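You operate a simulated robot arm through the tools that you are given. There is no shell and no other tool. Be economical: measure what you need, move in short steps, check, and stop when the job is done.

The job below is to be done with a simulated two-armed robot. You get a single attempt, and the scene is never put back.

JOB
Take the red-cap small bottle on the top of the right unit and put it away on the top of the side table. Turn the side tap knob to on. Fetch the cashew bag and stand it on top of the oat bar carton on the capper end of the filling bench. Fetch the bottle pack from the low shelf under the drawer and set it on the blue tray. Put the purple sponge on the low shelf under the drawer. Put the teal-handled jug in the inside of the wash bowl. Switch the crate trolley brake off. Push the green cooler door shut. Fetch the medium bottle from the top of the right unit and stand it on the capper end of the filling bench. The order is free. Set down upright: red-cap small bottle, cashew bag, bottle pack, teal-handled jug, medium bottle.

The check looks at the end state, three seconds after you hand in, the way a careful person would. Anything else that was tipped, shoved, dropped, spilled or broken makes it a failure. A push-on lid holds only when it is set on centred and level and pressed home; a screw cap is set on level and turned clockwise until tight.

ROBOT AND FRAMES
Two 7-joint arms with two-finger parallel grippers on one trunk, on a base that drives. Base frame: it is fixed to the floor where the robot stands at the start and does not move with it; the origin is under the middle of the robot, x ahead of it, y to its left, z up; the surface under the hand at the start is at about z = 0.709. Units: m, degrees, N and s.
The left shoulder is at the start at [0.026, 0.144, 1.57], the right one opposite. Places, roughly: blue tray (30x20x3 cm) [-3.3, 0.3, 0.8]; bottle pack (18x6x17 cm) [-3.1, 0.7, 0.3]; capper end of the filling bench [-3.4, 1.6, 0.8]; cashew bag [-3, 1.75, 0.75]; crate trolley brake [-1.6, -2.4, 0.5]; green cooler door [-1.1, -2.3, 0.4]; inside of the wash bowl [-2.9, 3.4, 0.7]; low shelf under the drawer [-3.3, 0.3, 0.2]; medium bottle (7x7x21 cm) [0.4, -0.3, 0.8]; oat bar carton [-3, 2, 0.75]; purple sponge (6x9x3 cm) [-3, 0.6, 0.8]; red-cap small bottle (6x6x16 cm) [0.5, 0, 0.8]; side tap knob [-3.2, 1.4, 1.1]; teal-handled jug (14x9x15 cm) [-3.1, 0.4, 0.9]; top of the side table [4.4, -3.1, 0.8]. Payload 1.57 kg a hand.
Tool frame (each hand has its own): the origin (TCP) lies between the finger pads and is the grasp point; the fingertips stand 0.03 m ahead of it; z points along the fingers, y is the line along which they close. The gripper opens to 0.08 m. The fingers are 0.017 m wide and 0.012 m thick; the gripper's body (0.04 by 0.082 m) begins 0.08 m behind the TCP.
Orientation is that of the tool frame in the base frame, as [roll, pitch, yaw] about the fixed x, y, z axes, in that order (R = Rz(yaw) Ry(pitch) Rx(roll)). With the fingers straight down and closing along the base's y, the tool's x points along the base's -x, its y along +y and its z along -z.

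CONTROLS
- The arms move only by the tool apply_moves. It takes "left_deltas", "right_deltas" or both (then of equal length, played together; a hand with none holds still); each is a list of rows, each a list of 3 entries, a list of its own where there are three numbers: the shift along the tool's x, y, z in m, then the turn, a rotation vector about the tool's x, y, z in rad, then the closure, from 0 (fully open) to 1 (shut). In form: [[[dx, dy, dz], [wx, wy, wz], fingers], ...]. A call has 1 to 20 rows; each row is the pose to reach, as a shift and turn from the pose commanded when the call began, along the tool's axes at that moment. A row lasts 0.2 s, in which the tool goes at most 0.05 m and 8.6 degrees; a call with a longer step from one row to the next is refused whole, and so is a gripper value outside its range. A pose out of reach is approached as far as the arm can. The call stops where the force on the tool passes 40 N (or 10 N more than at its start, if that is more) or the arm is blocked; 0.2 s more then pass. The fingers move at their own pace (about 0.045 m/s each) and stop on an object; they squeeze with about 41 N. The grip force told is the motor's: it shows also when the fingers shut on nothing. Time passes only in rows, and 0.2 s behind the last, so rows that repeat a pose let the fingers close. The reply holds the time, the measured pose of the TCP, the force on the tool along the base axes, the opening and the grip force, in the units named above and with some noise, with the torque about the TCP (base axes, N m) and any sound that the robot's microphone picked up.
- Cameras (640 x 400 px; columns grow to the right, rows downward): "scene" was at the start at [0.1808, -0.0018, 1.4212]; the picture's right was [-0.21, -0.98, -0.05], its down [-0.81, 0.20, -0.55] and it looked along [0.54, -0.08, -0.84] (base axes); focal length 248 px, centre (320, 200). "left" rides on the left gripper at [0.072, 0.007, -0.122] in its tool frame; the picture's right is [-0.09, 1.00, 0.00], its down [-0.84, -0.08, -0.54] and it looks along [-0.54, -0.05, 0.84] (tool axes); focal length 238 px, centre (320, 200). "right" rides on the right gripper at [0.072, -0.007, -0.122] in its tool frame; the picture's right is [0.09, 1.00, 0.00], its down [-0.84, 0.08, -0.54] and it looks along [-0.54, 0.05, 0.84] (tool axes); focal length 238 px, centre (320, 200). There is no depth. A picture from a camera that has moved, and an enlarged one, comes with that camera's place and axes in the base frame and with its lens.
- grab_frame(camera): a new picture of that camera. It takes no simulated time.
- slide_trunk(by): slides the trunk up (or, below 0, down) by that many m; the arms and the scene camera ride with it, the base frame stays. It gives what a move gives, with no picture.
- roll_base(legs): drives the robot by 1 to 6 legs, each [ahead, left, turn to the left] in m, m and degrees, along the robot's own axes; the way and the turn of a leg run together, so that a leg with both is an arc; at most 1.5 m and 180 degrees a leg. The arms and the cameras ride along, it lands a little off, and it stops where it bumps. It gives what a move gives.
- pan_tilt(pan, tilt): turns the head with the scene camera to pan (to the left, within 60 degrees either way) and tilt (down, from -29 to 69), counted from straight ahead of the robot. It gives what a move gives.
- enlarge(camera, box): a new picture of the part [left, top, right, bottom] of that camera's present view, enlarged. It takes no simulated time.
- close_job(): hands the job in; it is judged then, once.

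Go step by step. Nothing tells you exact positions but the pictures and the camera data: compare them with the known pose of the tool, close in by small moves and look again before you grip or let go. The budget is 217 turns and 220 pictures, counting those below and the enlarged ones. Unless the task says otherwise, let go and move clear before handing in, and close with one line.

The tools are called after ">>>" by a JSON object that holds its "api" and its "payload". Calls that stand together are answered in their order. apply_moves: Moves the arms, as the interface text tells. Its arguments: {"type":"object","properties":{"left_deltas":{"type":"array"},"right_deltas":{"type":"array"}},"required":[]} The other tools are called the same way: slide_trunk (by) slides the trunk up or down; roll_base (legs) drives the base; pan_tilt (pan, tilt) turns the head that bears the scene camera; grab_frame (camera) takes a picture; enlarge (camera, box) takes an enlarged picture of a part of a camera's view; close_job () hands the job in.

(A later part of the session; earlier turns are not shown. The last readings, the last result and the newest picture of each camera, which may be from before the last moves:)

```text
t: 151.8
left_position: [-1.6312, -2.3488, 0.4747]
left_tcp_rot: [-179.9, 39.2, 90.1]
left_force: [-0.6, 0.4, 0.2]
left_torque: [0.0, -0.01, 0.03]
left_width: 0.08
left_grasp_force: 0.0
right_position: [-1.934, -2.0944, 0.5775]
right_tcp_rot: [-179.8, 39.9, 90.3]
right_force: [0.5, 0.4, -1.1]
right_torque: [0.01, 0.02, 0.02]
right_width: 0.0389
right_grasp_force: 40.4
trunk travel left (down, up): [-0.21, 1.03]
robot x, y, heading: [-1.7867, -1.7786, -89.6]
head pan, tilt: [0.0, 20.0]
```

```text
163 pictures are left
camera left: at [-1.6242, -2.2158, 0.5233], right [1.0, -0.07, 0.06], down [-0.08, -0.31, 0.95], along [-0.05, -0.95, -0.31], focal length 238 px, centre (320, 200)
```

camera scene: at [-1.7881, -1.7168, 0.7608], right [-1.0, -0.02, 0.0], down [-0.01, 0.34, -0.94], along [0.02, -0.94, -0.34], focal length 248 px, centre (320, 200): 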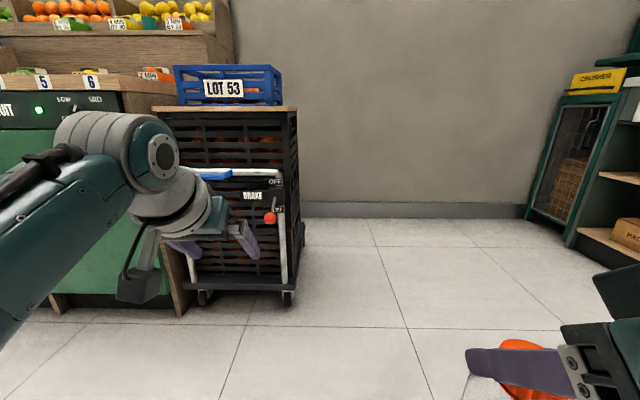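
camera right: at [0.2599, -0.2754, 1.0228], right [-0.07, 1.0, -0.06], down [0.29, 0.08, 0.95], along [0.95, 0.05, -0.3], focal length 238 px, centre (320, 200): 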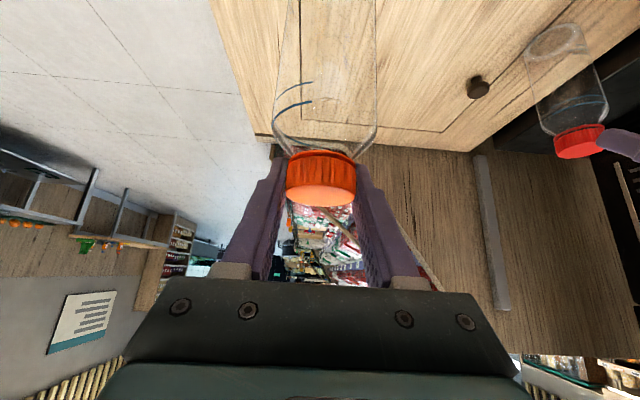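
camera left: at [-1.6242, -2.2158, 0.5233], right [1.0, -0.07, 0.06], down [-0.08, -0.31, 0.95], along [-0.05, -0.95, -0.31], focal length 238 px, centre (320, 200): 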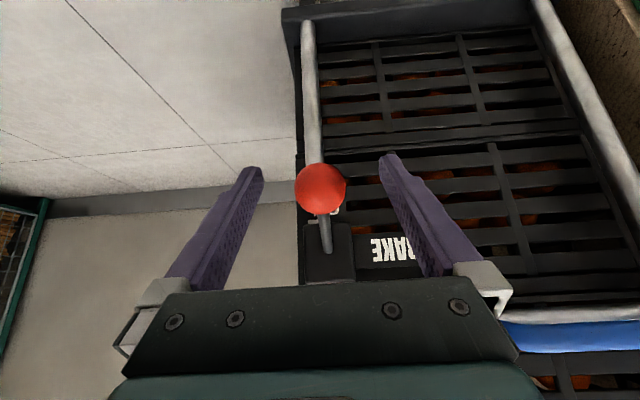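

The ball sits between the pads. I grip it and lift it along its arc.

>>> {"api": "apply_moves", "payload": {"left_deltas": [[[0, 0, 0], [0, 0, 0], 0.3], [[0, 0, 0], [0, 0, 0], 0.6], [[0, 0, 0], [0, 0, 0], 0.7], [[0, 0, 0], [0, 0, 0], 0.7], [[-0.0032, 0, -0.0103], [0, 0, 0], 0.7], [[-0.0064, 0, -0.0206], [0, 0, 0], 0.7], [[-0.0116, 0, -0.0293], [0, 0, 0], 0.7], [[-0.0168, 0, -0.038], [0, 0, 0], 0.7], [[-0.0242, 0, -0.0448], [0, 0, 0], 0.7], [[-0.0317, 0, -0.0516], [0, 0, 0], 0.7], [[-0.0405, 0, -0.056], [0, 0, 0], 0.7], [[-0.0493, 0, -0.0604], [0, 0, 0], 0.7]]}}

>>> {"api": "grab_frame", "payload": {"camera": "left"}}

>>> {"api": "enlarge", "payload": {"camera": "scene", "box": [160, 120, 360, 280]}}

```text
t: 154.4
left_position: [-1.6351, -2.3712, 0.5448]
left_tcp_rot: [-179.9, 39.3, 90.1]
left_force: [0.1, 0.4, -0.1]
left_torque: [0.05, 0.03, 0.01]
left_width: 0.0242
left_grasp_force: 0.0
left hand out of reach, approached as far as the arm can: row 5, 6, 7, 8, 9, 10, 11, 12
right_position: [-1.9362, -2.0937, 0.5771]
right_tcp_rot: [-179.9, 39.9, 90.3]
right_force: [0.5, 0.0, 0.1]
right_torque: [0.01, 0.01, -0.02]
right_width: 0.0391
right_grasp_force: 41.2
trunk travel left (down, up): [-0.21, 1.03]
robot x, y, heading: [-1.7904, -1.7781, -90.1]
head pan, tilt: [0.0, 20.0]
```

```text
162 pictures are left
camera left: at [-1.6283, -2.2394, 0.592], right [1.0, -0.07, 0.06], down [-0.08, -0.3, 0.95], along [-0.05, -0.95, -0.31], focal length 238 px, centre (320, 200)
```

left: 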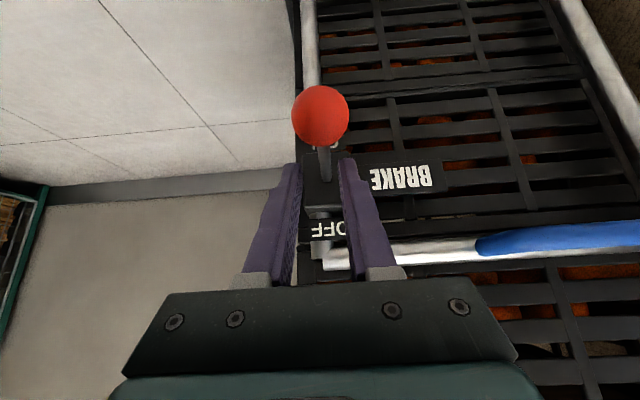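

```text
2.50 times, centred on (260, 200) of scene
camera zoom: at [-1.7882, -1.9711, 0.7408], right [-1.0, 0.0, 0.0], down [0.0, 0.34, -0.94], along [0.0, -0.94, -0.34], focal length 620 px, centre (470, 200)
```

zoom: 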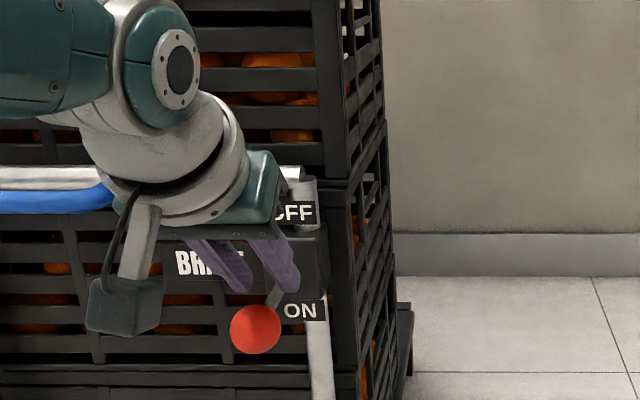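

The ball slipped out of the grip. Instead I will lift it from below: back off, level the fingers and leave a narrow gap as a cradle.

>>> {"api": "roll_base", "payload": {"legs": [[-0.18, 0, 0]]}}

>>> {"api": "apply_moves", "payload": {"left_deltas": [[[0, 0, 0], [0, -0.14, 0], 0.775], [[0, 0, 0], [0, -0.28, 0], 0.775], [[0, 0, 0], [0, -0.42, 0], 0.775], [[0, 0, 0], [0, -0.56, 0], 0.775], [[0, 0, 0], [0, -0.65, 0], 0.775], [[0, 0, 0], [0, -0.65, 0], 0.775]]}}

>>> {"api": "grab_frame", "payload": {"camera": "left"}}

>>> {"api": "grab_frame", "payload": {"camera": "scene"}}

```text
t: 155.9
left_position: [-1.6368, -2.1929, 0.543]
left_tcp_rot: [-180.0, 39.1, 89.9]
left_force: [-0.3, -0.6, 0.5]
left_torque: [0.01, 0.03, -0.01]
left_width: 0.0242
left_grasp_force: 0.0
right_position: [-1.9358, -1.9164, 0.5782]
right_tcp_rot: [-179.9, 40.0, 90.1]
right_force: [-0.4, 0.2, 0.0]
right_torque: [0.0, -0.07, 0.01]
right_width: 0.0392
right_grasp_force: 41.4
trunk travel left (down, up): [-0.21, 1.03]
robot x, y, heading: [-1.7883, -1.6042, -89.9]
head pan, tilt: [0.0, 20.0]
```

```text
t: 157.3
left_position: [-1.6369, -2.1945, 0.5443]
left_tcp_rot: [180.0, 76.5, 90.0]
left_force: [0.1, -0.2, 0.4]
left_torque: [0.02, -0.01, -0.03]
left_width: 0.0179
left_grasp_force: 0.0
left hand out of reach, approached as far as the arm can: row 1, 2, 3, 4
right_position: [-1.9346, -1.9175, 0.5778]
right_tcp_rot: [-179.8, 40.0, 90.2]
right_force: [0.4, 0.2, -0.7]
right_torque: [-0.01, 0.02, 0.0]
right_width: 0.039
right_grasp_force: 41.4
trunk travel left (down, up): [-0.21, 1.03]
robot x, y, heading: [-1.7878, -1.6016, -89.9]
head pan, tilt: [0.0, 20.0]
```

```text
160 pictures are left
camera left: at [-1.6293, -2.06, 0.5019], right [1.0, -0.02, 0.09], down [-0.08, 0.33, 0.94], along [-0.05, -0.94, 0.33], focal length 238 px, centre (320, 200)
```

left: 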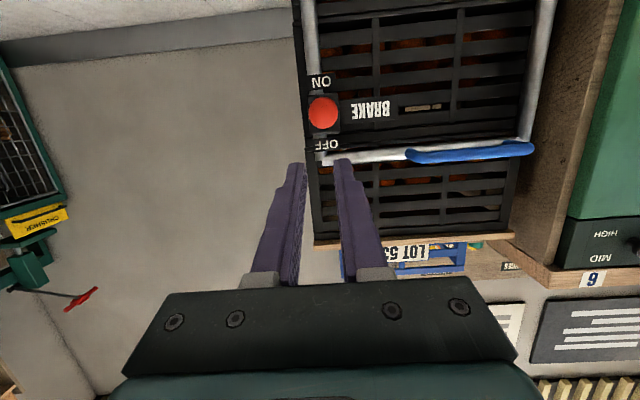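

```text
159 pictures are left
camera scene: at [-1.7894, -1.7947, 0.7411], right [-1.0, 0.0, 0.0], down [0.0, 0.34, -0.94], along [0.0, -0.94, -0.34], focal length 248 px, centre (320, 200)
```

scene: 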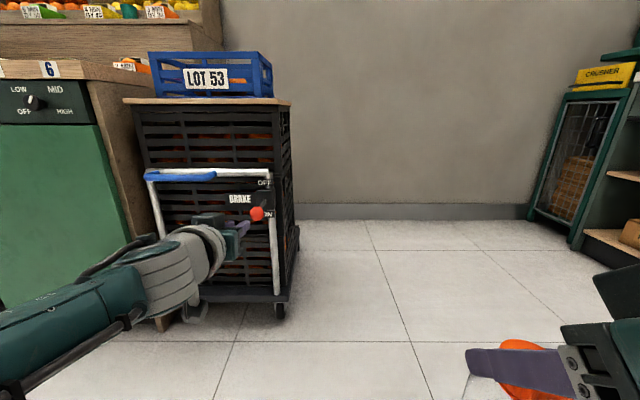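

The ball is now at about [-1.632, -2.36, 0.50]. I lower below it, roll forward so the fingers are under it, and look.

>>> {"api": "slide_trunk", "payload": {"by": -0.1}}

>>> {"api": "roll_base", "payload": {"legs": [[0.155, 0.004, 0]]}}

>>> {"api": "grab_frame", "payload": {"camera": "left"}}

>>> {"api": "enlarge", "payload": {"camera": "scene", "box": [160, 120, 360, 280]}}

```text
t: 158.7
left_position: [-1.6369, -2.1935, 0.4431]
left_tcp_rot: [-179.6, 76.5, 90.3]
left_force: [0.9, 0.3, -0.2]
left_torque: [-0.02, 0.02, 0.01]
left_width: 0.0181
left_grasp_force: 0.1
right_position: [-1.9356, -1.9151, 0.4767]
right_tcp_rot: [-179.9, 39.9, 90.2]
right_force: [0.6, 0.5, 0.1]
right_torque: [0.05, -0.01, -0.02]
right_width: 0.0393
right_grasp_force: 41.1
trunk travel left (down, up): [-0.11, 1.13]
robot x, y, heading: [-1.7931, -1.6006, -89.7]
head pan, tilt: [0.0, 20.0]
```

```text
t: 160.1
left_position: [-1.633, -2.3467, 0.4417]
left_tcp_rot: [-179.6, 76.3, 90.2]
left_force: [-0.4, -0.7, -1.1]
left_torque: [-0.01, 0.04, -0.01]
left_width: 0.018
left_grasp_force: 0.0
right_position: [-1.9314, -2.0686, 0.4778]
right_tcp_rot: [-179.9, 39.8, 90.3]
right_force: [-0.1, -0.3, -1.0]
right_torque: [-0.03, 0.0, 0.01]
right_width: 0.039
right_grasp_force: 41.0
trunk travel left (down, up): [-0.11, 1.13]
robot x, y, heading: [-1.7865, -1.7575, -89.9]
head pan, tilt: [0.0, 20.0]
```

```text
158 pictures are left
camera left: at [-1.6259, -2.2114, 0.4004], right [1.0, -0.02, 0.09], down [-0.08, 0.33, 0.94], along [-0.05, -0.94, 0.33], focal length 238 px, centre (320, 200)
```

left: 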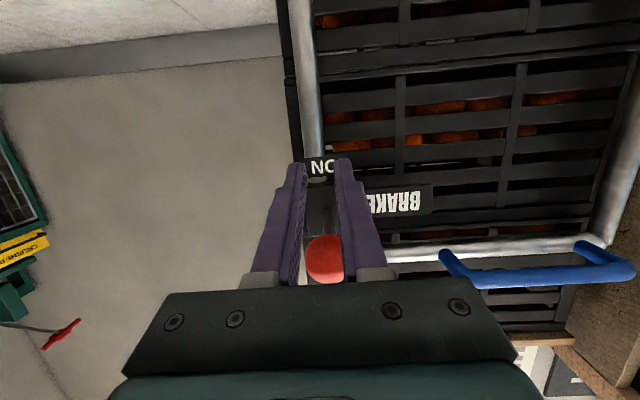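

```text
2.50 times, centred on (260, 200) of scene
camera zoom: at [-1.7852, -1.9467, 0.6404], right [-1.0, 0.0, 0.0], down [0.0, 0.34, -0.94], along [0.0, -0.94, -0.34], focal length 620 px, centre (470, 200)
```

zoom: 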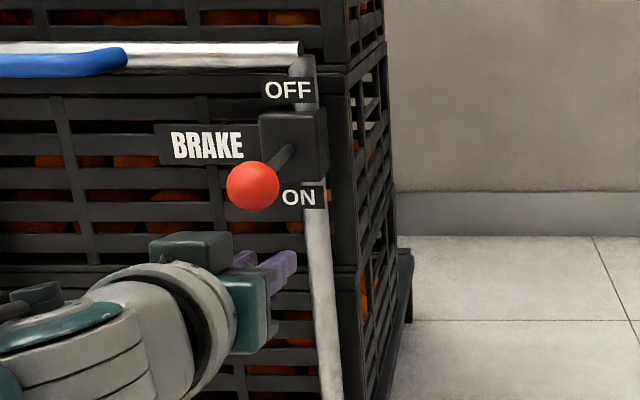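

The ball is right above the fingers. I lift with the trunk.

>>> {"api": "slide_trunk", "payload": {"by": 0.12}}

>>> {"api": "enlarge", "payload": {"camera": "scene", "box": [160, 120, 360, 280]}}

>>> {"api": "grab_frame", "payload": {"camera": "left"}}

```text
t: 161.6
left_position: [-1.6349, -2.3482, 0.5642]
left_tcp_rot: [-179.4, 76.5, 90.4]
left_force: [-0.2, 0.1, -0.6]
left_torque: [-0.02, 0.06, 0.01]
left_width: 0.0178
left_grasp_force: 0.0
right_position: [-1.9315, -2.0697, 0.5976]
right_tcp_rot: [-179.9, 39.9, 90.1]
right_force: [-0.2, 0.1, -0.2]
right_torque: [-0.03, 0.0, 0.0]
right_width: 0.0392
right_grasp_force: 41.6
trunk travel left (down, up): [-0.23, 1.01]
robot x, y, heading: [-1.7856, -1.755, -90.0]
head pan, tilt: [0.0, 20.0]
```

```text
2.50 times, centred on (260, 200) of scene
camera zoom: at [-1.7857, -1.9476, 0.7608], right [-1.0, 0.0, 0.0], down [0.0, 0.34, -0.94], along [0.0, -0.94, -0.34], focal length 620 px, centre (470, 200)
```

zoom: 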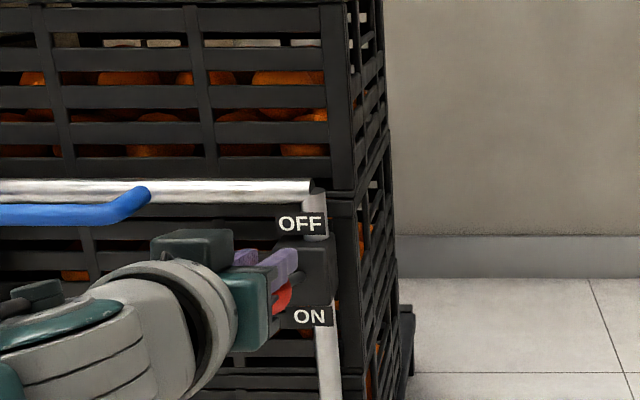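

```text
155 pictures are left
camera left: at [-1.627, -2.2132, 0.5219], right [1.0, -0.03, 0.09], down [-0.07, 0.33, 0.94], along [-0.05, -0.94, 0.33], focal length 238 px, centre (320, 200)
```

left: 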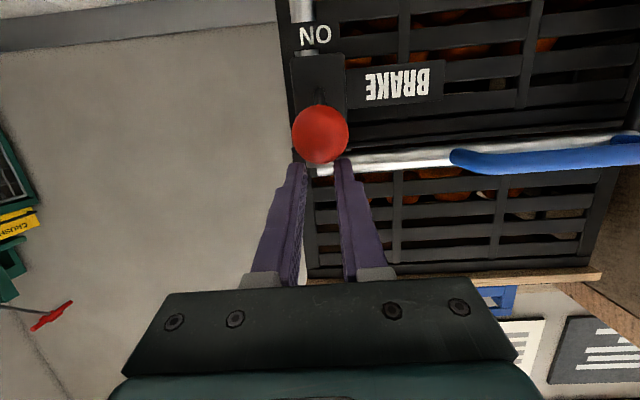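

The knob rose partway (to about z 0.525) but slipped past the gap. I go under again with the fingers shut and slightly deeper.

>>> {"api": "roll_base", "payload": {"legs": [[-0.1, 0, 0]]}}

>>> {"api": "slide_trunk", "payload": {"by": -0.1}}

>>> {"api": "apply_moves", "payload": {"left_deltas": [[[0, 0, 0], [0, 0, 0], 1], [[0, 0, 0], [0, 0, 0], 1], [[0, 0, 0], [0, 0, 0], 1]]}}

>>> {"api": "roll_base", "payload": {"legs": [[0.115, 0, 0]]}}

>>> {"api": "enlarge", "payload": {"camera": "scene", "box": [160, 120, 360, 280]}}

>>> {"api": "grab_frame", "payload": {"camera": "left"}}

```text
t: 162.7
left_position: [-1.6342, -2.2519, 0.5633]
left_tcp_rot: [-179.6, 76.4, 90.2]
left_force: [0.3, 0.0, -0.1]
left_torque: [0.01, 0.0, -0.05]
left_width: 0.0179
left_grasp_force: 0.1
right_position: [-1.9327, -1.973, 0.5978]
right_tcp_rot: [-179.8, 39.8, 90.1]
right_force: [0.0, 0.7, -0.4]
right_torque: [0.0, -0.01, 0.0]
right_width: 0.0389
right_grasp_force: 41.3
trunk travel left (down, up): [-0.23, 1.01]
robot x, y, heading: [-1.7891, -1.6582, -90.0]
head pan, tilt: [0.0, 20.0]
```

```text
t: 164.0
left_position: [-1.6328, -2.2506, 0.4634]
left_tcp_rot: [-179.6, 76.5, 90.2]
left_force: [0.7, 0.5, -1.1]
left_torque: [0.0, -0.02, 0.04]
left_width: 0.018
left_grasp_force: 0.0
right_position: [-1.9319, -1.9732, 0.4965]
right_tcp_rot: [-179.9, 39.8, 90.1]
right_force: [0.6, 0.1, -0.1]
right_torque: [0.03, 0.02, 0.03]
right_width: 0.0388
right_grasp_force: 41.0
trunk travel left (down, up): [-0.13, 1.11]
robot x, y, heading: [-1.7849, -1.6567, -90.0]
head pan, tilt: [0.0, 20.0]
```

```text
t: 164.8
left_position: [-1.6346, -2.2508, 0.463]
left_tcp_rot: [-179.6, 76.4, 90.2]
left_force: [-0.2, -0.8, -0.3]
left_torque: [0.04, -0.01, 0.01]
left_width: 0.0
left_grasp_force: 21.7
right_position: [-1.9315, -1.9723, 0.4973]
right_tcp_rot: [-179.8, 39.9, 90.1]
right_force: [-0.3, -0.3, -0.5]
right_torque: [0.0, 0.03, 0.02]
right_width: 0.0392
right_grasp_force: 41.4
trunk travel left (down, up): [-0.13, 1.11]
robot x, y, heading: [-1.7826, -1.6593, -89.9]
head pan, tilt: [0.0, 20.0]
```

```text
t: 166.1
left_position: [-1.6348, -2.3643, 0.4606]
left_tcp_rot: [-179.7, 76.3, 90.1]
left_force: [-0.3, -0.1, -0.4]
left_torque: [0.02, 0.01, 0.02]
left_width: 0.0003
left_grasp_force: 21.2
right_position: [-1.9321, -2.0877, 0.4969]
right_tcp_rot: [-179.8, 39.7, 89.9]
right_force: [1.3, 0.4, -0.2]
right_torque: [0.0, -0.01, 0.03]
right_width: 0.0391
right_grasp_force: 41.2
trunk travel left (down, up): [-0.13, 1.11]
robot x, y, heading: [-1.7851, -1.7746, -90.1]
head pan, tilt: [0.0, 20.0]
```

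```text
2.50 times, centred on (260, 200) of scene
camera zoom: at [-1.7857, -1.9648, 0.6605], right [-1.0, 0.0, 0.0], down [0.0, 0.34, -0.94], along [0.0, -0.94, -0.34], focal length 620 px, centre (470, 200)
```

zoom: 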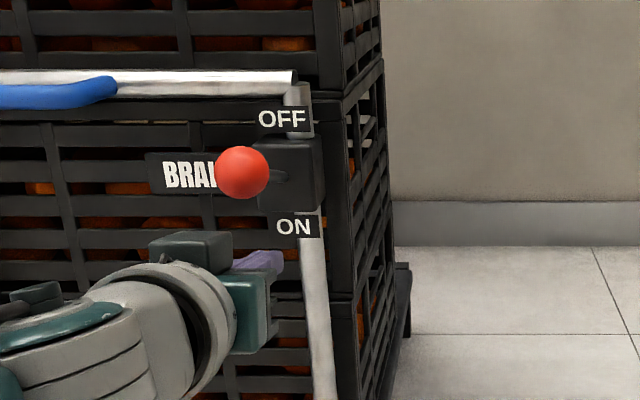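

```text
153 pictures are left
camera left: at [-1.6268, -2.23, 0.4206], right [1.0, -0.03, 0.09], down [-0.07, 0.33, 0.94], along [-0.05, -0.94, 0.33], focal length 238 px, centre (320, 200)
```

left: 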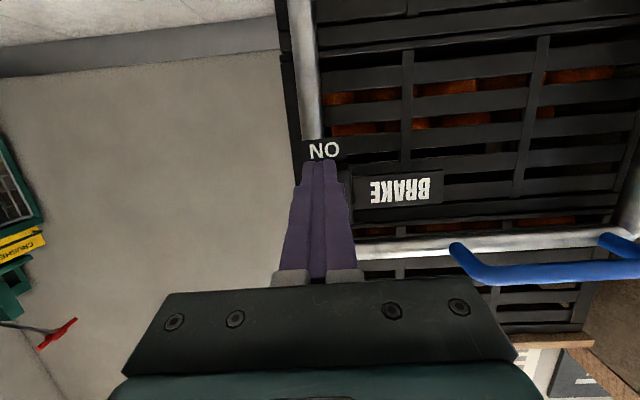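

>>> {"api": "slide_trunk", "payload": {"by": 0.11}}

>>> {"api": "enlarge", "payload": {"camera": "scene", "box": [160, 120, 360, 280]}}

>>> {"api": "grab_frame", "payload": {"camera": "left"}}

```text
t: 166.9
left_position: [-1.6329, -2.3578, 0.5104]
left_tcp_rot: [179.6, 74.2, 89.8]
left_force: [-1.9, 1.7, -2.4]
left_torque: [-0.22, -0.01, 0.14]
left_width: 0.0
left_grasp_force: 21.5
right_position: [-1.934, -2.0863, 0.561]
right_tcp_rot: [-179.9, 39.8, 90.0]
right_force: [0.4, 0.1, -0.7]
right_torque: [0.0, 0.03, 0.04]
right_width: 0.0389
right_grasp_force: 40.8
trunk travel left (down, up): [-0.193, 1.047]
robot x, y, heading: [-1.7845, -1.7688, -90.0]
head pan, tilt: [0.0, 20.0]
stopped: the force on the tool passed its limit at 53 N (the readings are from after the stop); the commanded pose is now the measured one
```

```text
2.50 times, centred on (260, 200) of scene
camera zoom: at [-1.7862, -1.9649, 0.725], right [-1.0, 0.0, 0.0], down [0.0, 0.34, -0.94], along [0.0, -0.94, -0.34], focal length 620 px, centre (470, 200)
```

zoom: 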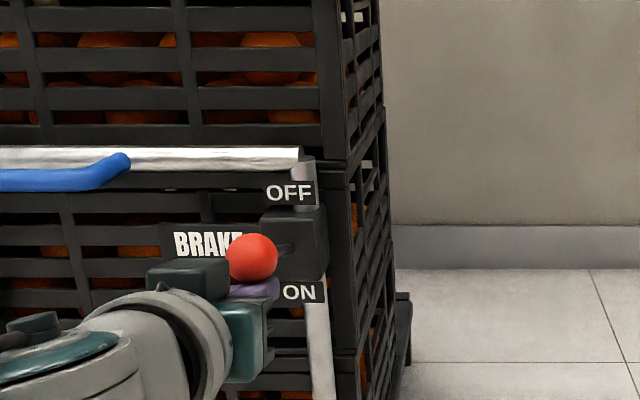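

```text
151 pictures are left
camera left: at [-1.6258, -2.2215, 0.4725], right [1.0, -0.02, 0.09], down [-0.08, 0.29, 0.95], along [-0.05, -0.96, 0.29], focal length 238 px, centre (320, 200)
```

left: 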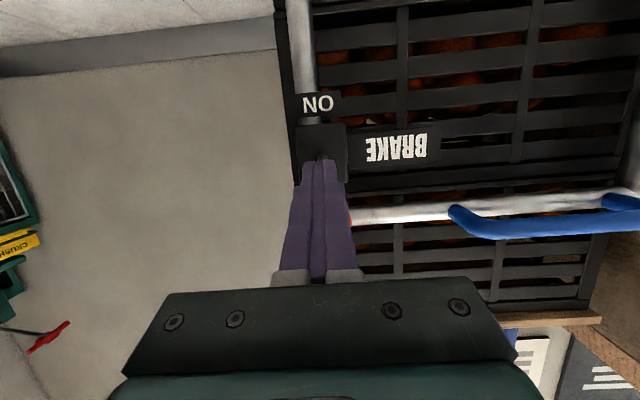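

The lever no longer rises at 53 N, so it may be at its stop. I withdraw and look closely.

>>> {"api": "roll_base", "payload": {"legs": [[-0.15, 0, 0]]}}

>>> {"api": "enlarge", "payload": {"camera": "scene", "box": [220, 150, 300, 230]}}

>>> {"api": "enlarge", "payload": {"camera": "left", "box": [260, 50, 400, 190]}}

```text
t: 168.3
left_position: [-1.6315, -2.2139, 0.5116]
left_tcp_rot: [179.7, 74.5, 89.9]
left_force: [0.9, -0.5, -0.2]
left_torque: [0.0, 0.01, -0.01]
left_width: 0.0001
left_grasp_force: 21.0
right_position: [-1.9321, -1.9413, 0.5629]
right_tcp_rot: [-179.9, 40.0, 90.1]
right_force: [-0.1, 0.2, 0.3]
right_torque: [0.0, 0.04, -0.01]
right_width: 0.0392
right_grasp_force: 41.1
trunk travel left (down, up): [-0.193, 1.047]
robot x, y, heading: [-1.7886, -1.629, -89.9]
head pan, tilt: [0.0, 20.0]
```

```text
5.00 times, centred on (260, 190) of scene
camera zoom: at [-1.7856, -1.8194, 0.7247], right [-1.0, 0.0, 0.0], down [0.0, 0.34, -0.94], along [0.0, -0.94, -0.34], focal length 1241 px, centre (620, 250)
```

zoom: 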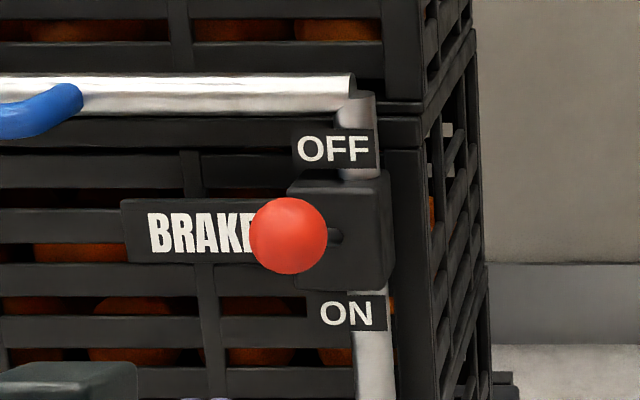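

```text
2.86 times, centred on (330, 120) of left
camera zoom: at [-1.6247, -2.0774, 0.474], right [1.0, -0.02, 0.09], down [-0.08, 0.3, 0.95], along [-0.05, -0.95, 0.3], focal length 681 px, centre (291, 429)
```

zoom: 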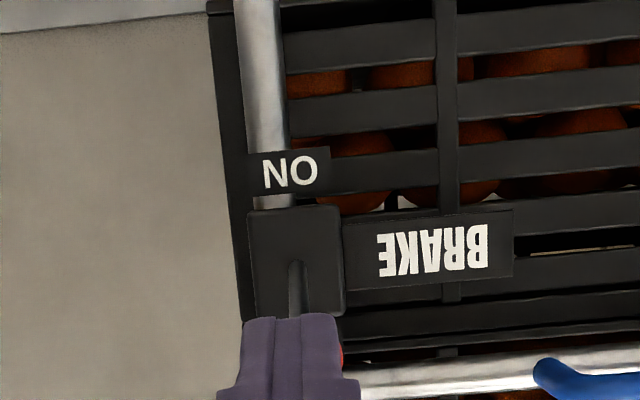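

The lever sits at roughly +19°, up from about -34°, which may not be fully at OFF. I push once more from under the ball's outer side and watch whether it moves.

>>> {"api": "slide_trunk", "payload": {"by": -0.04}}

>>> {"api": "roll_base", "payload": {"legs": [[0.125, 0, 0]]}}

>>> {"api": "slide_trunk", "payload": {"by": 0.08}}

>>> {"api": "enlarge", "payload": {"camera": "scene", "box": [200, 150, 320, 250]}}

```text
t: 169.1
left_position: [-1.6304, -2.2124, 0.4713]
left_tcp_rot: [179.8, 74.5, 90.0]
left_force: [-0.3, 0.9, -0.6]
left_torque: [0.01, 0.0, 0.01]
left_width: 0.0
left_grasp_force: 21.1
right_position: [-1.9329, -1.9403, 0.5217]
right_tcp_rot: [179.9, 40.0, 90.1]
right_force: [-0.3, -1.0, -0.7]
right_torque: [0.0, 0.0, 0.0]
right_width: 0.0391
right_grasp_force: 41.2
trunk travel left (down, up): [-0.153, 1.087]
robot x, y, heading: [-1.7881, -1.6289, -90.0]
head pan, tilt: [0.0, 20.0]
```

```text
t: 170.4
left_position: [-1.6303, -2.3379, 0.469]
left_tcp_rot: [179.6, 74.5, 89.9]
left_force: [-0.4, 0.7, -0.3]
left_torque: [0.0, 0.0, 0.01]
left_width: 0.0
left_grasp_force: 21.3
right_position: [-1.9328, -2.0653, 0.5209]
right_tcp_rot: [-180.0, 39.8, 90.0]
right_force: [0.7, 0.0, 0.0]
right_torque: [0.01, 0.0, -0.01]
right_width: 0.039
right_grasp_force: 41.4
trunk travel left (down, up): [-0.153, 1.087]
robot x, y, heading: [-1.7857, -1.7492, -90.1]
head pan, tilt: [0.0, 20.0]
```

```text
t: 171.4
left_position: [-1.6271, -2.3269, 0.5203]
left_tcp_rot: [178.6, 71.9, 89.5]
left_force: [-0.6, 8.9, -10.1]
left_torque: [0.72, -0.05, -0.07]
left_width: 0.0004
left_grasp_force: 21.3
right_position: [-1.9319, -2.0635, 0.5923]
right_tcp_rot: [180.0, 39.8, 90.0]
right_force: [0.3, -1.4, -0.7]
right_torque: [0.04, -0.01, 0.01]
right_width: 0.039
right_grasp_force: 40.4
trunk travel left (down, up): [-0.224, 1.016]
robot x, y, heading: [-1.7899, -1.7535, -89.9]
head pan, tilt: [0.0, 20.0]
stopped: the force on the tool passed its limit at 75 N (the readings are from after the stop); the commanded pose is now the measured one
```

```text
4.00 times, centred on (260, 200) of scene
camera zoom: at [-1.7854, -1.9422, 0.756], right [-1.0, 0.0, 0.0], down [0.0, 0.34, -0.94], along [0.0, -0.94, -0.34], focal length 992 px, centre (560, 200)
```

zoom: 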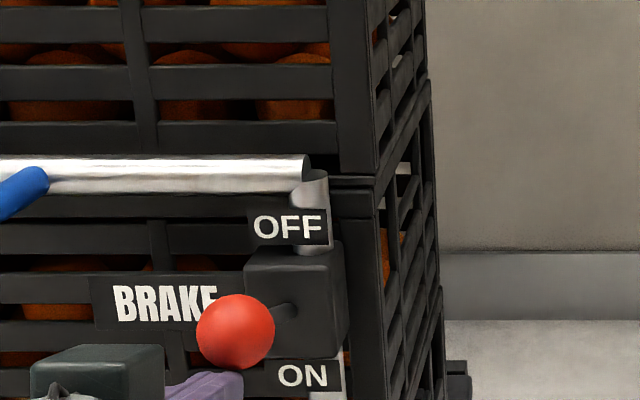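

The lever is against a hard upper stop, symmetric to where it began, so the brake is off. I withdraw, raise, and turn west to view the other stations.

>>> {"api": "roll_base", "payload": {"legs": [[-0.45, 0, 0]]}}

>>> {"api": "slide_trunk", "payload": {"by": 0.4}}

>>> {"api": "slide_trunk", "payload": {"by": 0.2}}

>>> {"api": "grab_frame", "payload": {"camera": "scene"}}

>>> {"api": "roll_base", "payload": {"legs": [[0, 0, -90]]}}

>>> {"api": "grab_frame", "payload": {"camera": "scene"}}

>>> {"api": "pan_tilt", "payload": {"pan": -50, "tilt": 20}}

>>> {"api": "grab_frame", "payload": {"camera": "scene"}}

```text
t: 174.1
left_position: [-1.6247, -1.8775, 0.5246]
left_tcp_rot: [178.8, 72.4, 90.0]
left_force: [-1.1, 1.2, -0.4]
left_torque: [0.01, -0.02, 0.01]
left_width: 0.0003
left_grasp_force: 21.4
right_position: [-1.9325, -1.6156, 0.5925]
right_tcp_rot: [-179.8, 39.9, 90.6]
right_force: [-0.1, 0.6, -0.3]
right_torque: [-0.01, 0.0, 0.02]
right_width: 0.0388
right_grasp_force: 40.8
trunk travel left (down, up): [-0.224, 1.016]
robot x, y, heading: [-1.7876, -1.299, -89.7]
head pan, tilt: [0.0, 20.0]
```

```text
t: 177.9
left_position: [-1.6241, -1.8776, 0.9251]
left_tcp_rot: [178.7, 72.4, 90.2]
left_force: [-0.5, -0.5, -0.6]
left_torque: [0.0, -0.01, 0.02]
left_width: 0.0
left_grasp_force: 21.2
right_position: [-1.9316, -1.6155, 0.9907]
right_tcp_rot: [-180.0, 39.9, 90.5]
right_force: [-0.5, 0.0, -0.8]
right_torque: [0.03, 0.02, -0.02]
right_width: 0.0392
right_grasp_force: 40.8
trunk travel left (down, up): [-0.624, 0.616]
robot x, y, heading: [-1.7876, -1.3003, -89.3]
head pan, tilt: [0.0, 20.0]
```

```text
t: 180.1
left_position: [-1.6251, -1.8772, 1.1245]
left_tcp_rot: [178.8, 72.4, 90.1]
left_force: [0.8, 0.3, -0.3]
left_torque: [-0.02, 0.01, 0.01]
left_width: 0.0002
left_grasp_force: 20.8
right_position: [-1.9326, -1.6156, 1.1928]
right_tcp_rot: [-179.8, 39.8, 90.6]
right_force: [-0.2, -0.1, -0.2]
right_torque: [-0.03, -0.01, -0.01]
right_width: 0.039
right_grasp_force: 40.9
trunk travel left (down, up): [-0.824, 0.416]
robot x, y, heading: [-1.7878, -1.3013, -89.6]
head pan, tilt: [0.0, 20.0]
```

```text
147 pictures are left
camera scene: at [-1.7859, -1.4921, 1.3555], right [-1.0, -0.01, 0.0], down [0.0, 0.34, -0.94], along [0.01, -0.94, -0.34], focal length 248 px, centre (320, 200)
```

scene: 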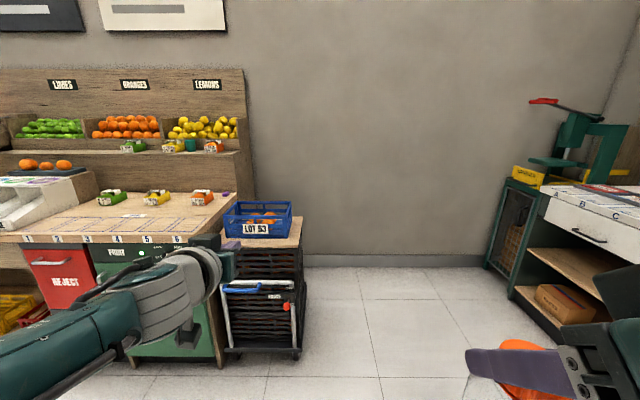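

```text
t: 184.3
left_position: [-2.3675, -1.455, 1.1243]
left_tcp_rot: [178.8, 72.3, -0.8]
left_force: [0.4, -0.1, 0.3]
left_torque: [0.0, -0.01, -0.02]
left_width: 0.0001
left_grasp_force: 21.6
right_position: [-2.1015, -1.1523, 1.1919]
right_tcp_rot: [-179.9, 39.9, -0.4]
right_force: [-0.8, 0.3, 1.1]
right_torque: [0.0, 0.01, 0.0]
right_width: 0.0387
right_grasp_force: 41.0
trunk travel left (down, up): [-0.824, 0.416]
robot x, y, heading: [-1.7875, -1.3006, 179.9]
head pan, tilt: [0.0, 20.0]
```

```text
146 pictures are left
camera scene: at [-1.9804, -1.2978, 1.3555], right [0.01, 1.0, 0.0], down [0.34, 0.0, -0.94], along [-0.94, 0.01, -0.34], focal length 248 px, centre (320, 200)
```

scene: 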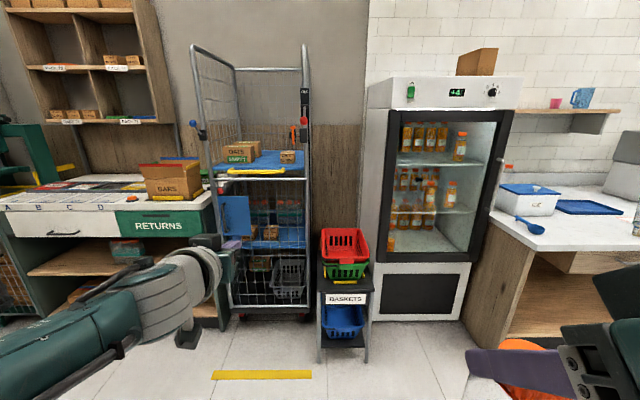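

```text
t: 185.5
left_position: [-2.3679, -1.4554, 1.1238]
left_tcp_rot: [178.8, 72.4, -0.7]
left_force: [0.7, -0.2, 0.1]
left_torque: [-0.05, 0.0, -0.01]
left_width: 0.0
left_grasp_force: 21.0
right_position: [-2.1009, -1.1515, 1.1915]
right_tcp_rot: [-179.8, 39.9, -0.3]
right_force: [0.4, -0.5, -0.5]
right_torque: [-0.01, 0.02, -0.01]
right_width: 0.0389
right_grasp_force: 41.2
trunk travel left (down, up): [-0.824, 0.416]
robot x, y, heading: [-1.7878, -1.2978, 179.5]
head pan, tilt: [-50.0, 20.0]
```

```text
145 pictures are left
camera scene: at [-1.9467, -1.2268, 1.3555], right [0.77, 0.64, 0.0], down [0.22, -0.26, -0.94], along [-0.6, 0.72, -0.34], focal length 248 px, centre (320, 200)
```

scene: 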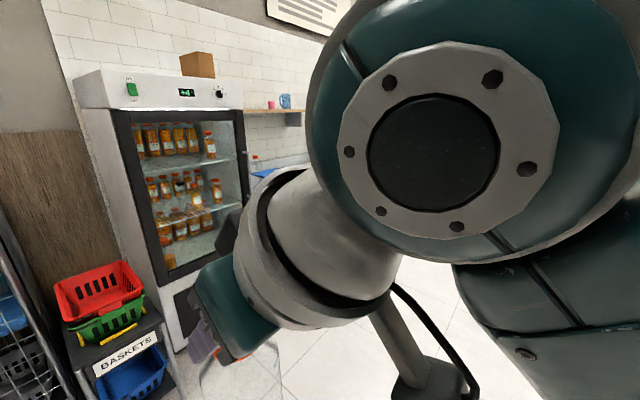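

>>> {"api": "roll_base", "payload": {"legs": [[0, -1.4, 0.5]]}}

>>> {"api": "pan_tilt", "payload": {"pan": 0, "tilt": 25}}

>>> {"api": "grab_frame", "payload": {"camera": "scene"}}

```text
t: 192.4
left_position: [-2.3675, -0.0814, 1.1247]
left_tcp_rot: [178.8, 72.4, 0.3]
left_force: [-0.5, 0.1, -0.4]
left_torque: [0.01, -0.01, -0.01]
left_width: 0.0001
left_grasp_force: 21.3
right_position: [-2.1076, 0.2284, 1.1922]
right_tcp_rot: [-179.9, 39.9, 0.7]
right_force: [0.0, 0.1, -0.4]
right_torque: [-0.04, -0.01, 0.02]
right_width: 0.039
right_grasp_force: 40.9
trunk travel left (down, up): [-0.824, 0.416]
robot x, y, heading: [-1.7942, 0.084, -179.4]
head pan, tilt: [-50.0, 20.0]
```

```text
t: 193.6
left_position: [-2.3677, -0.0806, 1.125]
left_tcp_rot: [178.8, 72.3, 0.3]
left_force: [0.1, 0.1, 0.3]
left_torque: [0.0, 0.0, -0.02]
left_width: 0.0
left_grasp_force: 21.5
right_position: [-2.1078, 0.2272, 1.1928]
right_tcp_rot: [-179.9, 39.9, 0.7]
right_force: [0.0, 0.6, -0.5]
right_torque: [-0.01, -0.01, 0.01]
right_width: 0.0392
right_grasp_force: 40.8
trunk travel left (down, up): [-0.824, 0.416]
robot x, y, heading: [-1.7907, 0.0832, -179.3]
head pan, tilt: [0.0, 25.0]
```

```text
144 pictures are left
camera scene: at [-1.9821, 0.0836, 1.3475], right [-0.01, 1.0, 0.0], down [0.42, 0.0, -0.91], along [-0.91, -0.01, -0.42], focal length 248 px, centre (320, 200)
```

scene: 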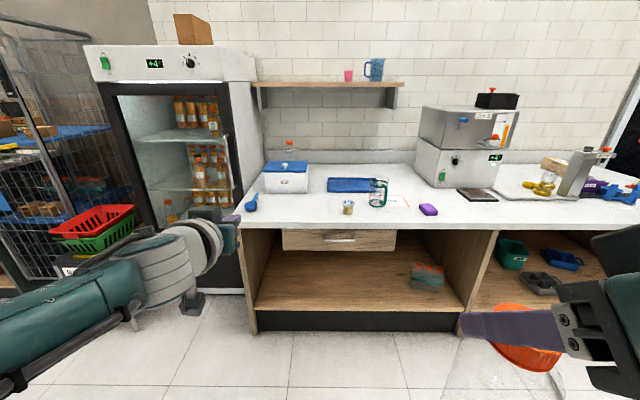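

I see the bench with tray, jug, sponge and, below, the pack. I go on to the filling bench first to free the right hand.

>>> {"api": "roll_base", "payload": {"legs": [[0, -1.4, -0.7]]}}

>>> {"api": "grab_frame", "payload": {"camera": "scene"}}

>>> {"api": "enlarge", "payload": {"camera": "scene", "box": [160, 60, 480, 260]}}

```text
t: 200.7
left_position: [-2.3632, 1.3528, 1.1243]
left_tcp_rot: [178.9, 72.4, -1.7]
left_force: [-0.2, 0.4, -0.5]
left_torque: [0.02, -0.02, 0.02]
left_width: 0.0001
left_grasp_force: 22.0
right_position: [-2.0926, 1.6531, 1.1921]
right_tcp_rot: [-179.9, 39.9, -1.3]
right_force: [-0.4, -0.8, -0.6]
right_torque: [-0.01, 0.01, -0.02]
right_width: 0.0391
right_grasp_force: 41.2
trunk travel left (down, up): [-0.824, 0.416]
robot x, y, heading: [-1.7839, 1.5009, 178.5]
head pan, tilt: [0.0, 25.0]
```

```text
143 pictures are left
camera scene: at [-1.9732, 1.5049, 1.3475], right [0.02, 1.0, 0.0], down [0.42, -0.01, -0.91], along [-0.91, 0.02, -0.42], focal length 248 px, centre (320, 200)
```

scene: 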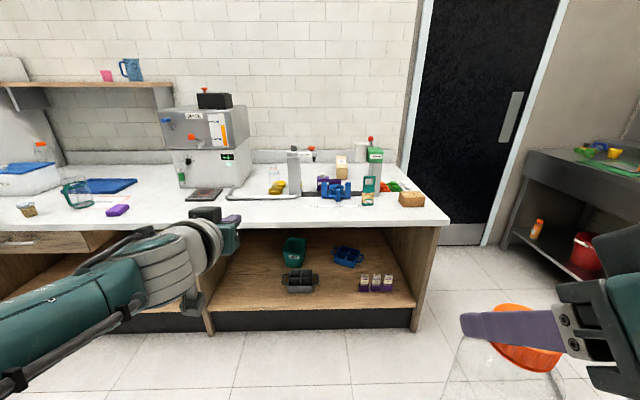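

```text
2.00 times, centred on (320, 160) of scene
camera zoom: at [-1.9732, 1.5049, 1.3475], right [0.02, 1.0, 0.0], down [0.42, -0.01, -0.91], along [-0.91, 0.02, -0.42], focal length 496 px, centre (320, 280)
```

zoom: 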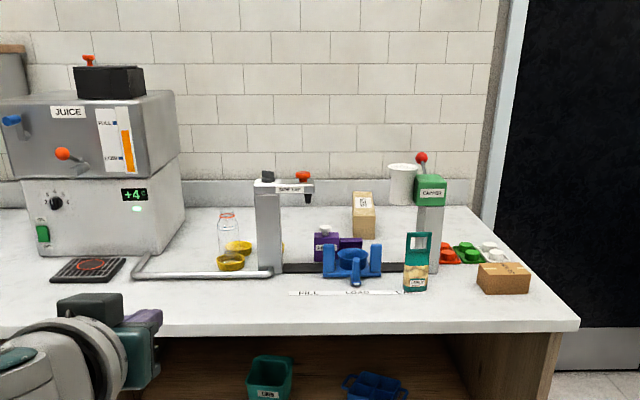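

The side tap knob (red) is on the tower near y 1.49; the cashew bag is near [-3.2, 1.8] and the carton near [-3.2, 2.03]. I retract and re-tilt the left hand, then approach to set the bottle at about [-3.07, 1.64].

>>> {"api": "apply_moves", "payload": {"left_deltas": [[[0, 0, -0.04], [0, 0.14, 0], 0.5], [[0, 0, -0.08], [0, 0.28, 0], 0], [[0, 0, -0.12], [0, 0.42, 0], 0], [[0, 0, -0.16], [0, 0.56, 0], 0], [[0, 0, -0.2], [0, 0.56, 0], 0]]}}

>>> {"api": "roll_base", "payload": {"legs": [[0.65, 0, 1.5]]}}

>>> {"api": "pan_tilt", "payload": {"pan": 0, "tilt": 40}}

>>> {"api": "grab_frame", "payload": {"camera": "scene"}}

```text
t: 201.9
left_position: [-2.1714, 1.3524, 1.1855]
left_tcp_rot: [179.6, 40.4, -0.9]
left_force: [0.2, 0.4, -0.5]
left_torque: [-0.03, -0.02, -0.01]
left_width: 0.0799
left_grasp_force: 0.1
right_position: [-2.0923, 1.6516, 1.1927]
right_tcp_rot: [-179.9, 39.9, -1.4]
right_force: [0.2, 0.9, 0.1]
right_torque: [-0.02, -0.03, -0.01]
right_width: 0.0391
right_grasp_force: 41.4
trunk travel left (down, up): [-0.824, 0.416]
robot x, y, heading: [-1.7836, 1.4993, 178.8]
head pan, tilt: [0.0, 25.0]
```

```text
t: 205.5
left_position: [-2.8174, 1.3544, 1.1845]
left_tcp_rot: [179.5, 40.4, 0.2]
left_force: [-0.3, 0.3, -0.3]
left_torque: [0.0, 0.02, -0.03]
left_width: 0.0801
left_grasp_force: 0.0
right_position: [-2.7443, 1.6556, 1.192]
right_tcp_rot: [-179.9, 39.9, -0.3]
right_force: [0.1, 0.2, 0.6]
right_torque: [-0.04, 0.02, -0.05]
right_width: 0.0389
right_grasp_force: 40.9
trunk travel left (down, up): [-0.824, 0.416]
robot x, y, heading: [-2.4297, 1.5121, 179.6]
head pan, tilt: [0.0, 25.0]
```

```text
t: 206.2
left_position: [-2.8172, 1.3546, 1.1853]
left_tcp_rot: [179.6, 40.3, 0.2]
left_force: [0.0, 0.1, 1.0]
left_torque: [-0.05, 0.02, -0.03]
left_width: 0.08
left_grasp_force: 0.1
right_position: [-2.744, 1.6559, 1.1918]
right_tcp_rot: [-179.9, 40.0, -0.3]
right_force: [0.4, -0.3, -0.3]
right_torque: [-0.02, -0.01, 0.0]
right_width: 0.039
right_grasp_force: 41.0
trunk travel left (down, up): [-0.824, 0.416]
robot x, y, heading: [-2.4348, 1.5076, 179.8]
head pan, tilt: [0.0, 40.0]
```

```text
141 pictures are left
camera scene: at [-2.6142, 1.5106, 1.3242], right [0.01, 1.0, 0.0], down [0.64, 0.0, -0.77], along [-0.77, 0.0, -0.64], focal length 248 px, centre (320, 200)
```

scene: 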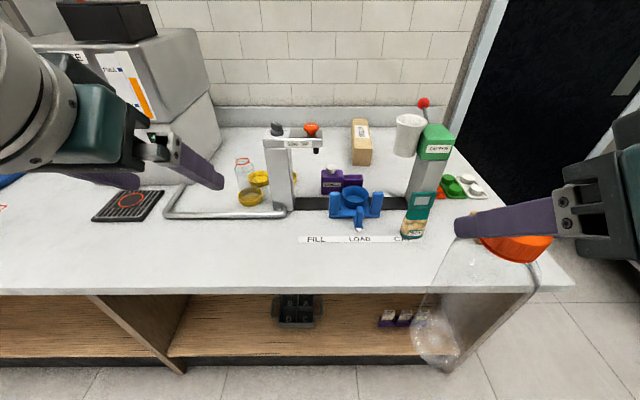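

>>> {"api": "roll_base", "payload": {"legs": [[0.17, 0, 0]]}}

>>> {"api": "apply_moves", "payload": {"right_deltas": [[[-0.03, 0, 0.026], [0, 0, 0], 1], [[-0.06, 0, 0.052], [0, 0, 0], 1], [[-0.09, 0, 0.078], [0, 0, 0], 1], [[-0.115, 0, 0.097], [0, 0, 0], 1], [[-0.115, 0, 0.097], [0, 0, 0], 1]]}}

>>> {"api": "slide_trunk", "payload": {"by": -0.17}}

>>> {"api": "grab_frame", "payload": {"camera": "scene"}}

>>> {"api": "grab_frame", "payload": {"camera": "right"}}

```text
t: 207.7
left_position: [-2.987, 1.3552, 1.1846]
left_tcp_rot: [179.5, 40.3, 0.2]
left_force: [0.3, 0.0, 0.1]
left_torque: [0.01, -0.01, 0.0]
left_width: 0.0799
left_grasp_force: 0.0
right_position: [-2.9123, 1.6565, 1.1914]
right_tcp_rot: [-179.9, 39.9, -0.3]
right_force: [0.5, 1.0, 0.2]
right_torque: [0.02, 0.01, -0.02]
right_width: 0.0391
right_grasp_force: 40.9
trunk travel left (down, up): [-0.824, 0.416]
robot x, y, heading: [-2.5992, 1.5118, 179.6]
head pan, tilt: [0.0, 40.0]
```

```text
t: 208.9
left_position: [-2.9869, 1.3548, 1.1847]
left_tcp_rot: [179.4, 40.2, 0.2]
left_force: [0.2, -0.5, 0.5]
left_torque: [0.0, 0.03, -0.02]
left_width: 0.0804
left_grasp_force: 0.2
right_position: [-3.063, 1.6579, 1.1916]
right_tcp_rot: [-180.0, 39.9, -0.4]
right_force: [0.1, 0.4, -0.2]
right_torque: [-0.02, 0.01, 0.04]
right_width: 0.039
right_grasp_force: 41.0
trunk travel left (down, up): [-0.824, 0.416]
robot x, y, heading: [-2.6003, 1.5117, 179.7]
head pan, tilt: [0.0, 40.0]
```

```text
t: 210.8
left_position: [-2.9854, 1.3559, 1.0148]
left_tcp_rot: [179.5, 40.3, 0.1]
left_force: [0.8, -0.3, -0.1]
left_torque: [0.02, 0.02, 0.05]
left_width: 0.0802
left_grasp_force: 0.0
right_position: [-3.0635, 1.6589, 1.0217]
right_tcp_rot: [-179.8, 40.0, -0.4]
right_force: [0.5, 0.5, 0.3]
right_torque: [-0.01, -0.02, -0.01]
right_width: 0.0387
right_grasp_force: 41.3
trunk travel left (down, up): [-0.654, 0.586]
robot x, y, heading: [-2.602, 1.5094, 179.6]
head pan, tilt: [0.0, 40.0]
```

```text
140 pictures are left
camera scene: at [-2.783, 1.5115, 1.1542], right [0.01, 1.0, 0.0], down [0.64, 0.0, -0.77], along [-0.77, 0.0, -0.64], focal length 248 px, centre (320, 200)
```

scene: 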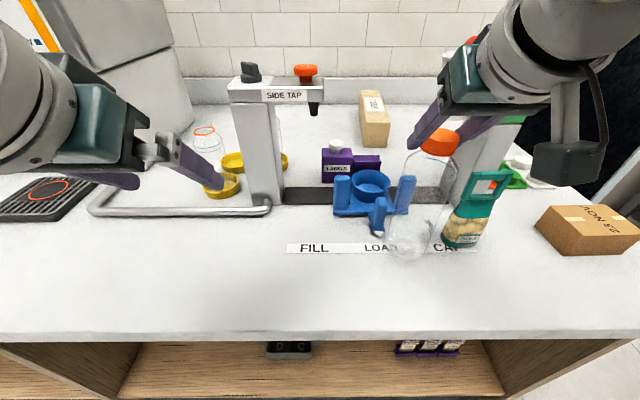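

```text
139 pictures are left
camera right: at [-2.9299, 1.6647, 1.0694], right [0.07, -1.0, -0.06], down [-0.3, -0.08, 0.95], along [-0.95, -0.04, -0.3], focal length 238 px, centre (320, 200)
```

right: 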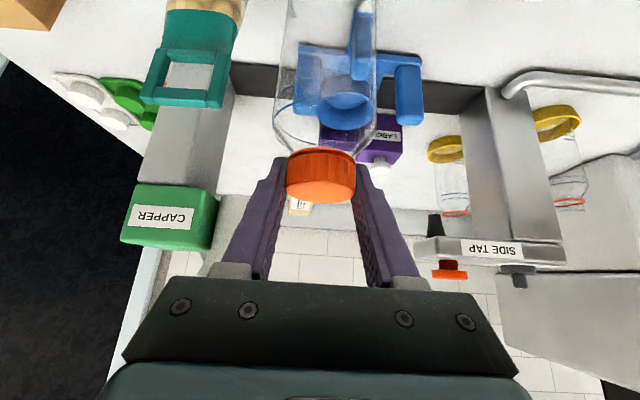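

I shift a bit toward the front and left, leaving room around the bag, then lower.

>>> {"api": "roll_base", "payload": {"legs": [[-0.035, 0.075, 0]]}}

>>> {"api": "apply_moves", "payload": {"right_deltas": [[[0.0096, 0, 0.0115], [0, 0, 0], 1], [[0.0193, 0, 0.023], [0, 0, 0], 1], [[0.0225, 0, 0.0268], [0, 0, 0], 1]]}}

>>> {"api": "enlarge", "payload": {"camera": "scene", "box": [300, 100, 500, 300]}}

```text
t: 211.9
left_position: [-2.9523, 1.2793, 1.0156]
left_tcp_rot: [179.5, 40.3, 0.1]
left_force: [0.2, -0.5, 0.1]
left_torque: [-0.02, 0.01, -0.03]
left_width: 0.0801
left_grasp_force: 0.0
right_position: [-3.0298, 1.5813, 1.0204]
right_tcp_rot: [-179.9, 39.8, -0.3]
right_force: [0.1, -0.2, -1.0]
right_torque: [0.02, 0.01, -0.02]
right_width: 0.039
right_grasp_force: 41.1
trunk travel left (down, up): [-0.654, 0.586]
robot x, y, heading: [-2.5668, 1.4354, 179.3]
head pan, tilt: [0.0, 40.0]
```

```text
t: 212.7
left_position: [-2.954, 1.2805, 1.0149]
left_tcp_rot: [179.5, 40.5, 0.1]
left_force: [-0.2, 0.7, 0.4]
left_torque: [-0.01, 0.02, -0.01]
left_width: 0.0797
left_grasp_force: 0.1
right_position: [-3.0362, 1.5836, 0.9977]
right_tcp_rot: [179.9, 41.9, -0.4]
right_force: [-0.4, 1.2, 11.6]
right_torque: [0.19, 0.34, 0.01]
right_width: 0.0393
right_grasp_force: 41.4
trunk travel left (down, up): [-0.654, 0.586]
robot x, y, heading: [-2.5636, 1.4306, 179.6]
head pan, tilt: [0.0, 40.0]
stopped in row 3 (right hand): the force on the tool passed its limit at 42 N (the readings are from after the stop); the commanded pose is now the measured one
```

```text
2.00 times, centred on (400, 200) of scene
camera zoom: at [-2.7502, 1.4356, 1.1541], right [0.01, 1.0, 0.0], down [0.64, 0.0, -0.77], along [-0.77, 0.01, -0.64], focal length 496 px, centre (160, 200)
```

zoom: 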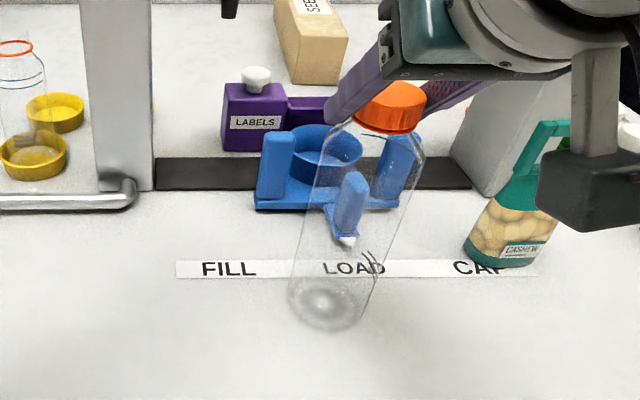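

The bottle touches the bench (top z ≈ 0.80). I straighten the 2° tilt and release, retreating along the fingers.

>>> {"api": "apply_moves", "payload": {"right_deltas": [[[-0.0013, 0, -0.0015], [0, 0.033, 0], 1], [[-0.0013, 0, -0.0015], [0, 0.033, 0], 1]]}}

>>> {"api": "apply_moves", "payload": {"right_deltas": [[[0, 0, 0], [0, 0, 0], 0.6], [[0, 0, 0], [0, 0, 0], 0.4], [[0, 0, 0], [0, 0, 0], 0.2], [[0, 0, 0], [0, 0, 0], 0], [[0, 0, 0], [0, 0, 0], 0], [[0, 0, 0], [0, 0, 0], 0], [[0, 0, -0.03], [0, 0, 0], 0], [[0, 0, -0.07], [0, 0, 0], 0], [[0, 0, -0.11], [0, 0, 0], 0], [[0, 0, -0.15], [0, 0, 0], 0]]}}

>>> {"api": "grab_frame", "payload": {"camera": "scene"}}

```text
t: 213.3
left_position: [-2.9549, 1.2794, 1.0174]
left_tcp_rot: [179.4, 40.4, 0.0]
left_force: [0.8, -1.2, 0.3]
left_torque: [0.01, 0.0, 0.01]
left_width: 0.0801
left_grasp_force: 0.1
right_position: [-3.0361, 1.5825, 0.9994]
right_tcp_rot: [179.8, 39.7, -0.5]
right_force: [-3.2, -0.4, 10.4]
right_torque: [0.0, 0.9, 0.03]
right_width: 0.0392
right_grasp_force: 40.8
trunk travel left (down, up): [-0.654, 0.586]
robot x, y, heading: [-2.5653, 1.4338, 179.5]
head pan, tilt: [0.0, 40.0]
```

```text
t: 215.5
left_position: [-2.9547, 1.2794, 1.0143]
left_tcp_rot: [179.5, 40.4, 0.1]
left_force: [-0.2, 0.3, 0.5]
left_torque: [0.01, 0.01, 0.03]
left_width: 0.08
left_grasp_force: 0.0
right_position: [-2.9378, 1.6015, 1.1085]
right_tcp_rot: [-174.9, 39.4, 1.5]
right_force: [-0.6, 0.7, -0.3]
right_torque: [-0.01, 0.0, -0.01]
right_width: 0.08
right_grasp_force: 0.1
trunk travel left (down, up): [-0.654, 0.586]
robot x, y, heading: [-2.565, 1.4352, 179.6]
head pan, tilt: [0.0, 40.0]
```

```text
137 pictures are left
camera scene: at [-2.7494, 1.4353, 1.154], right [0.01, 1.0, 0.0], down [0.64, 0.0, -0.77], along [-0.77, 0.01, -0.64], focal length 248 px, centre (320, 200)
```

scene: 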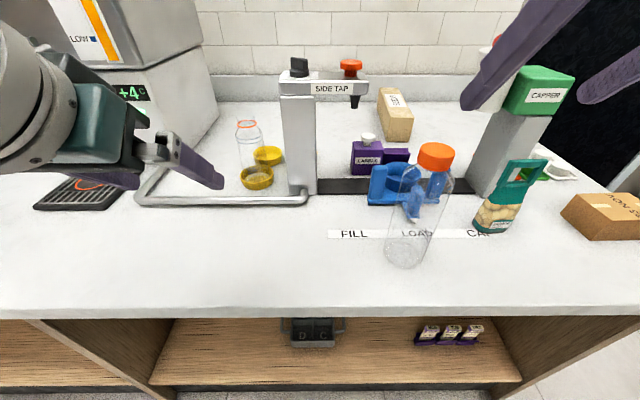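

The medium bottle stands. I zoom in on the side tap.

>>> {"api": "enlarge", "payload": {"camera": "scene", "box": [270, 40, 390, 115]}}

```text
5.33 times, centred on (330, 78) of scene
camera zoom: at [-2.7494, 1.4353, 1.154], right [0.01, 1.0, 0.0], down [0.64, 0.0, -0.77], along [-0.77, 0.01, -0.64], focal length 1323 px, centre (267, 853)
```

zoom: 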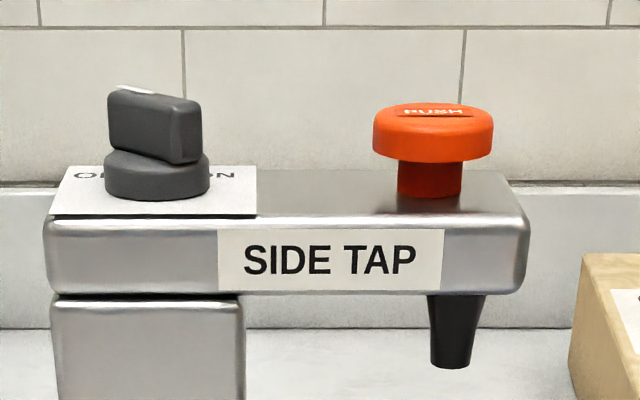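

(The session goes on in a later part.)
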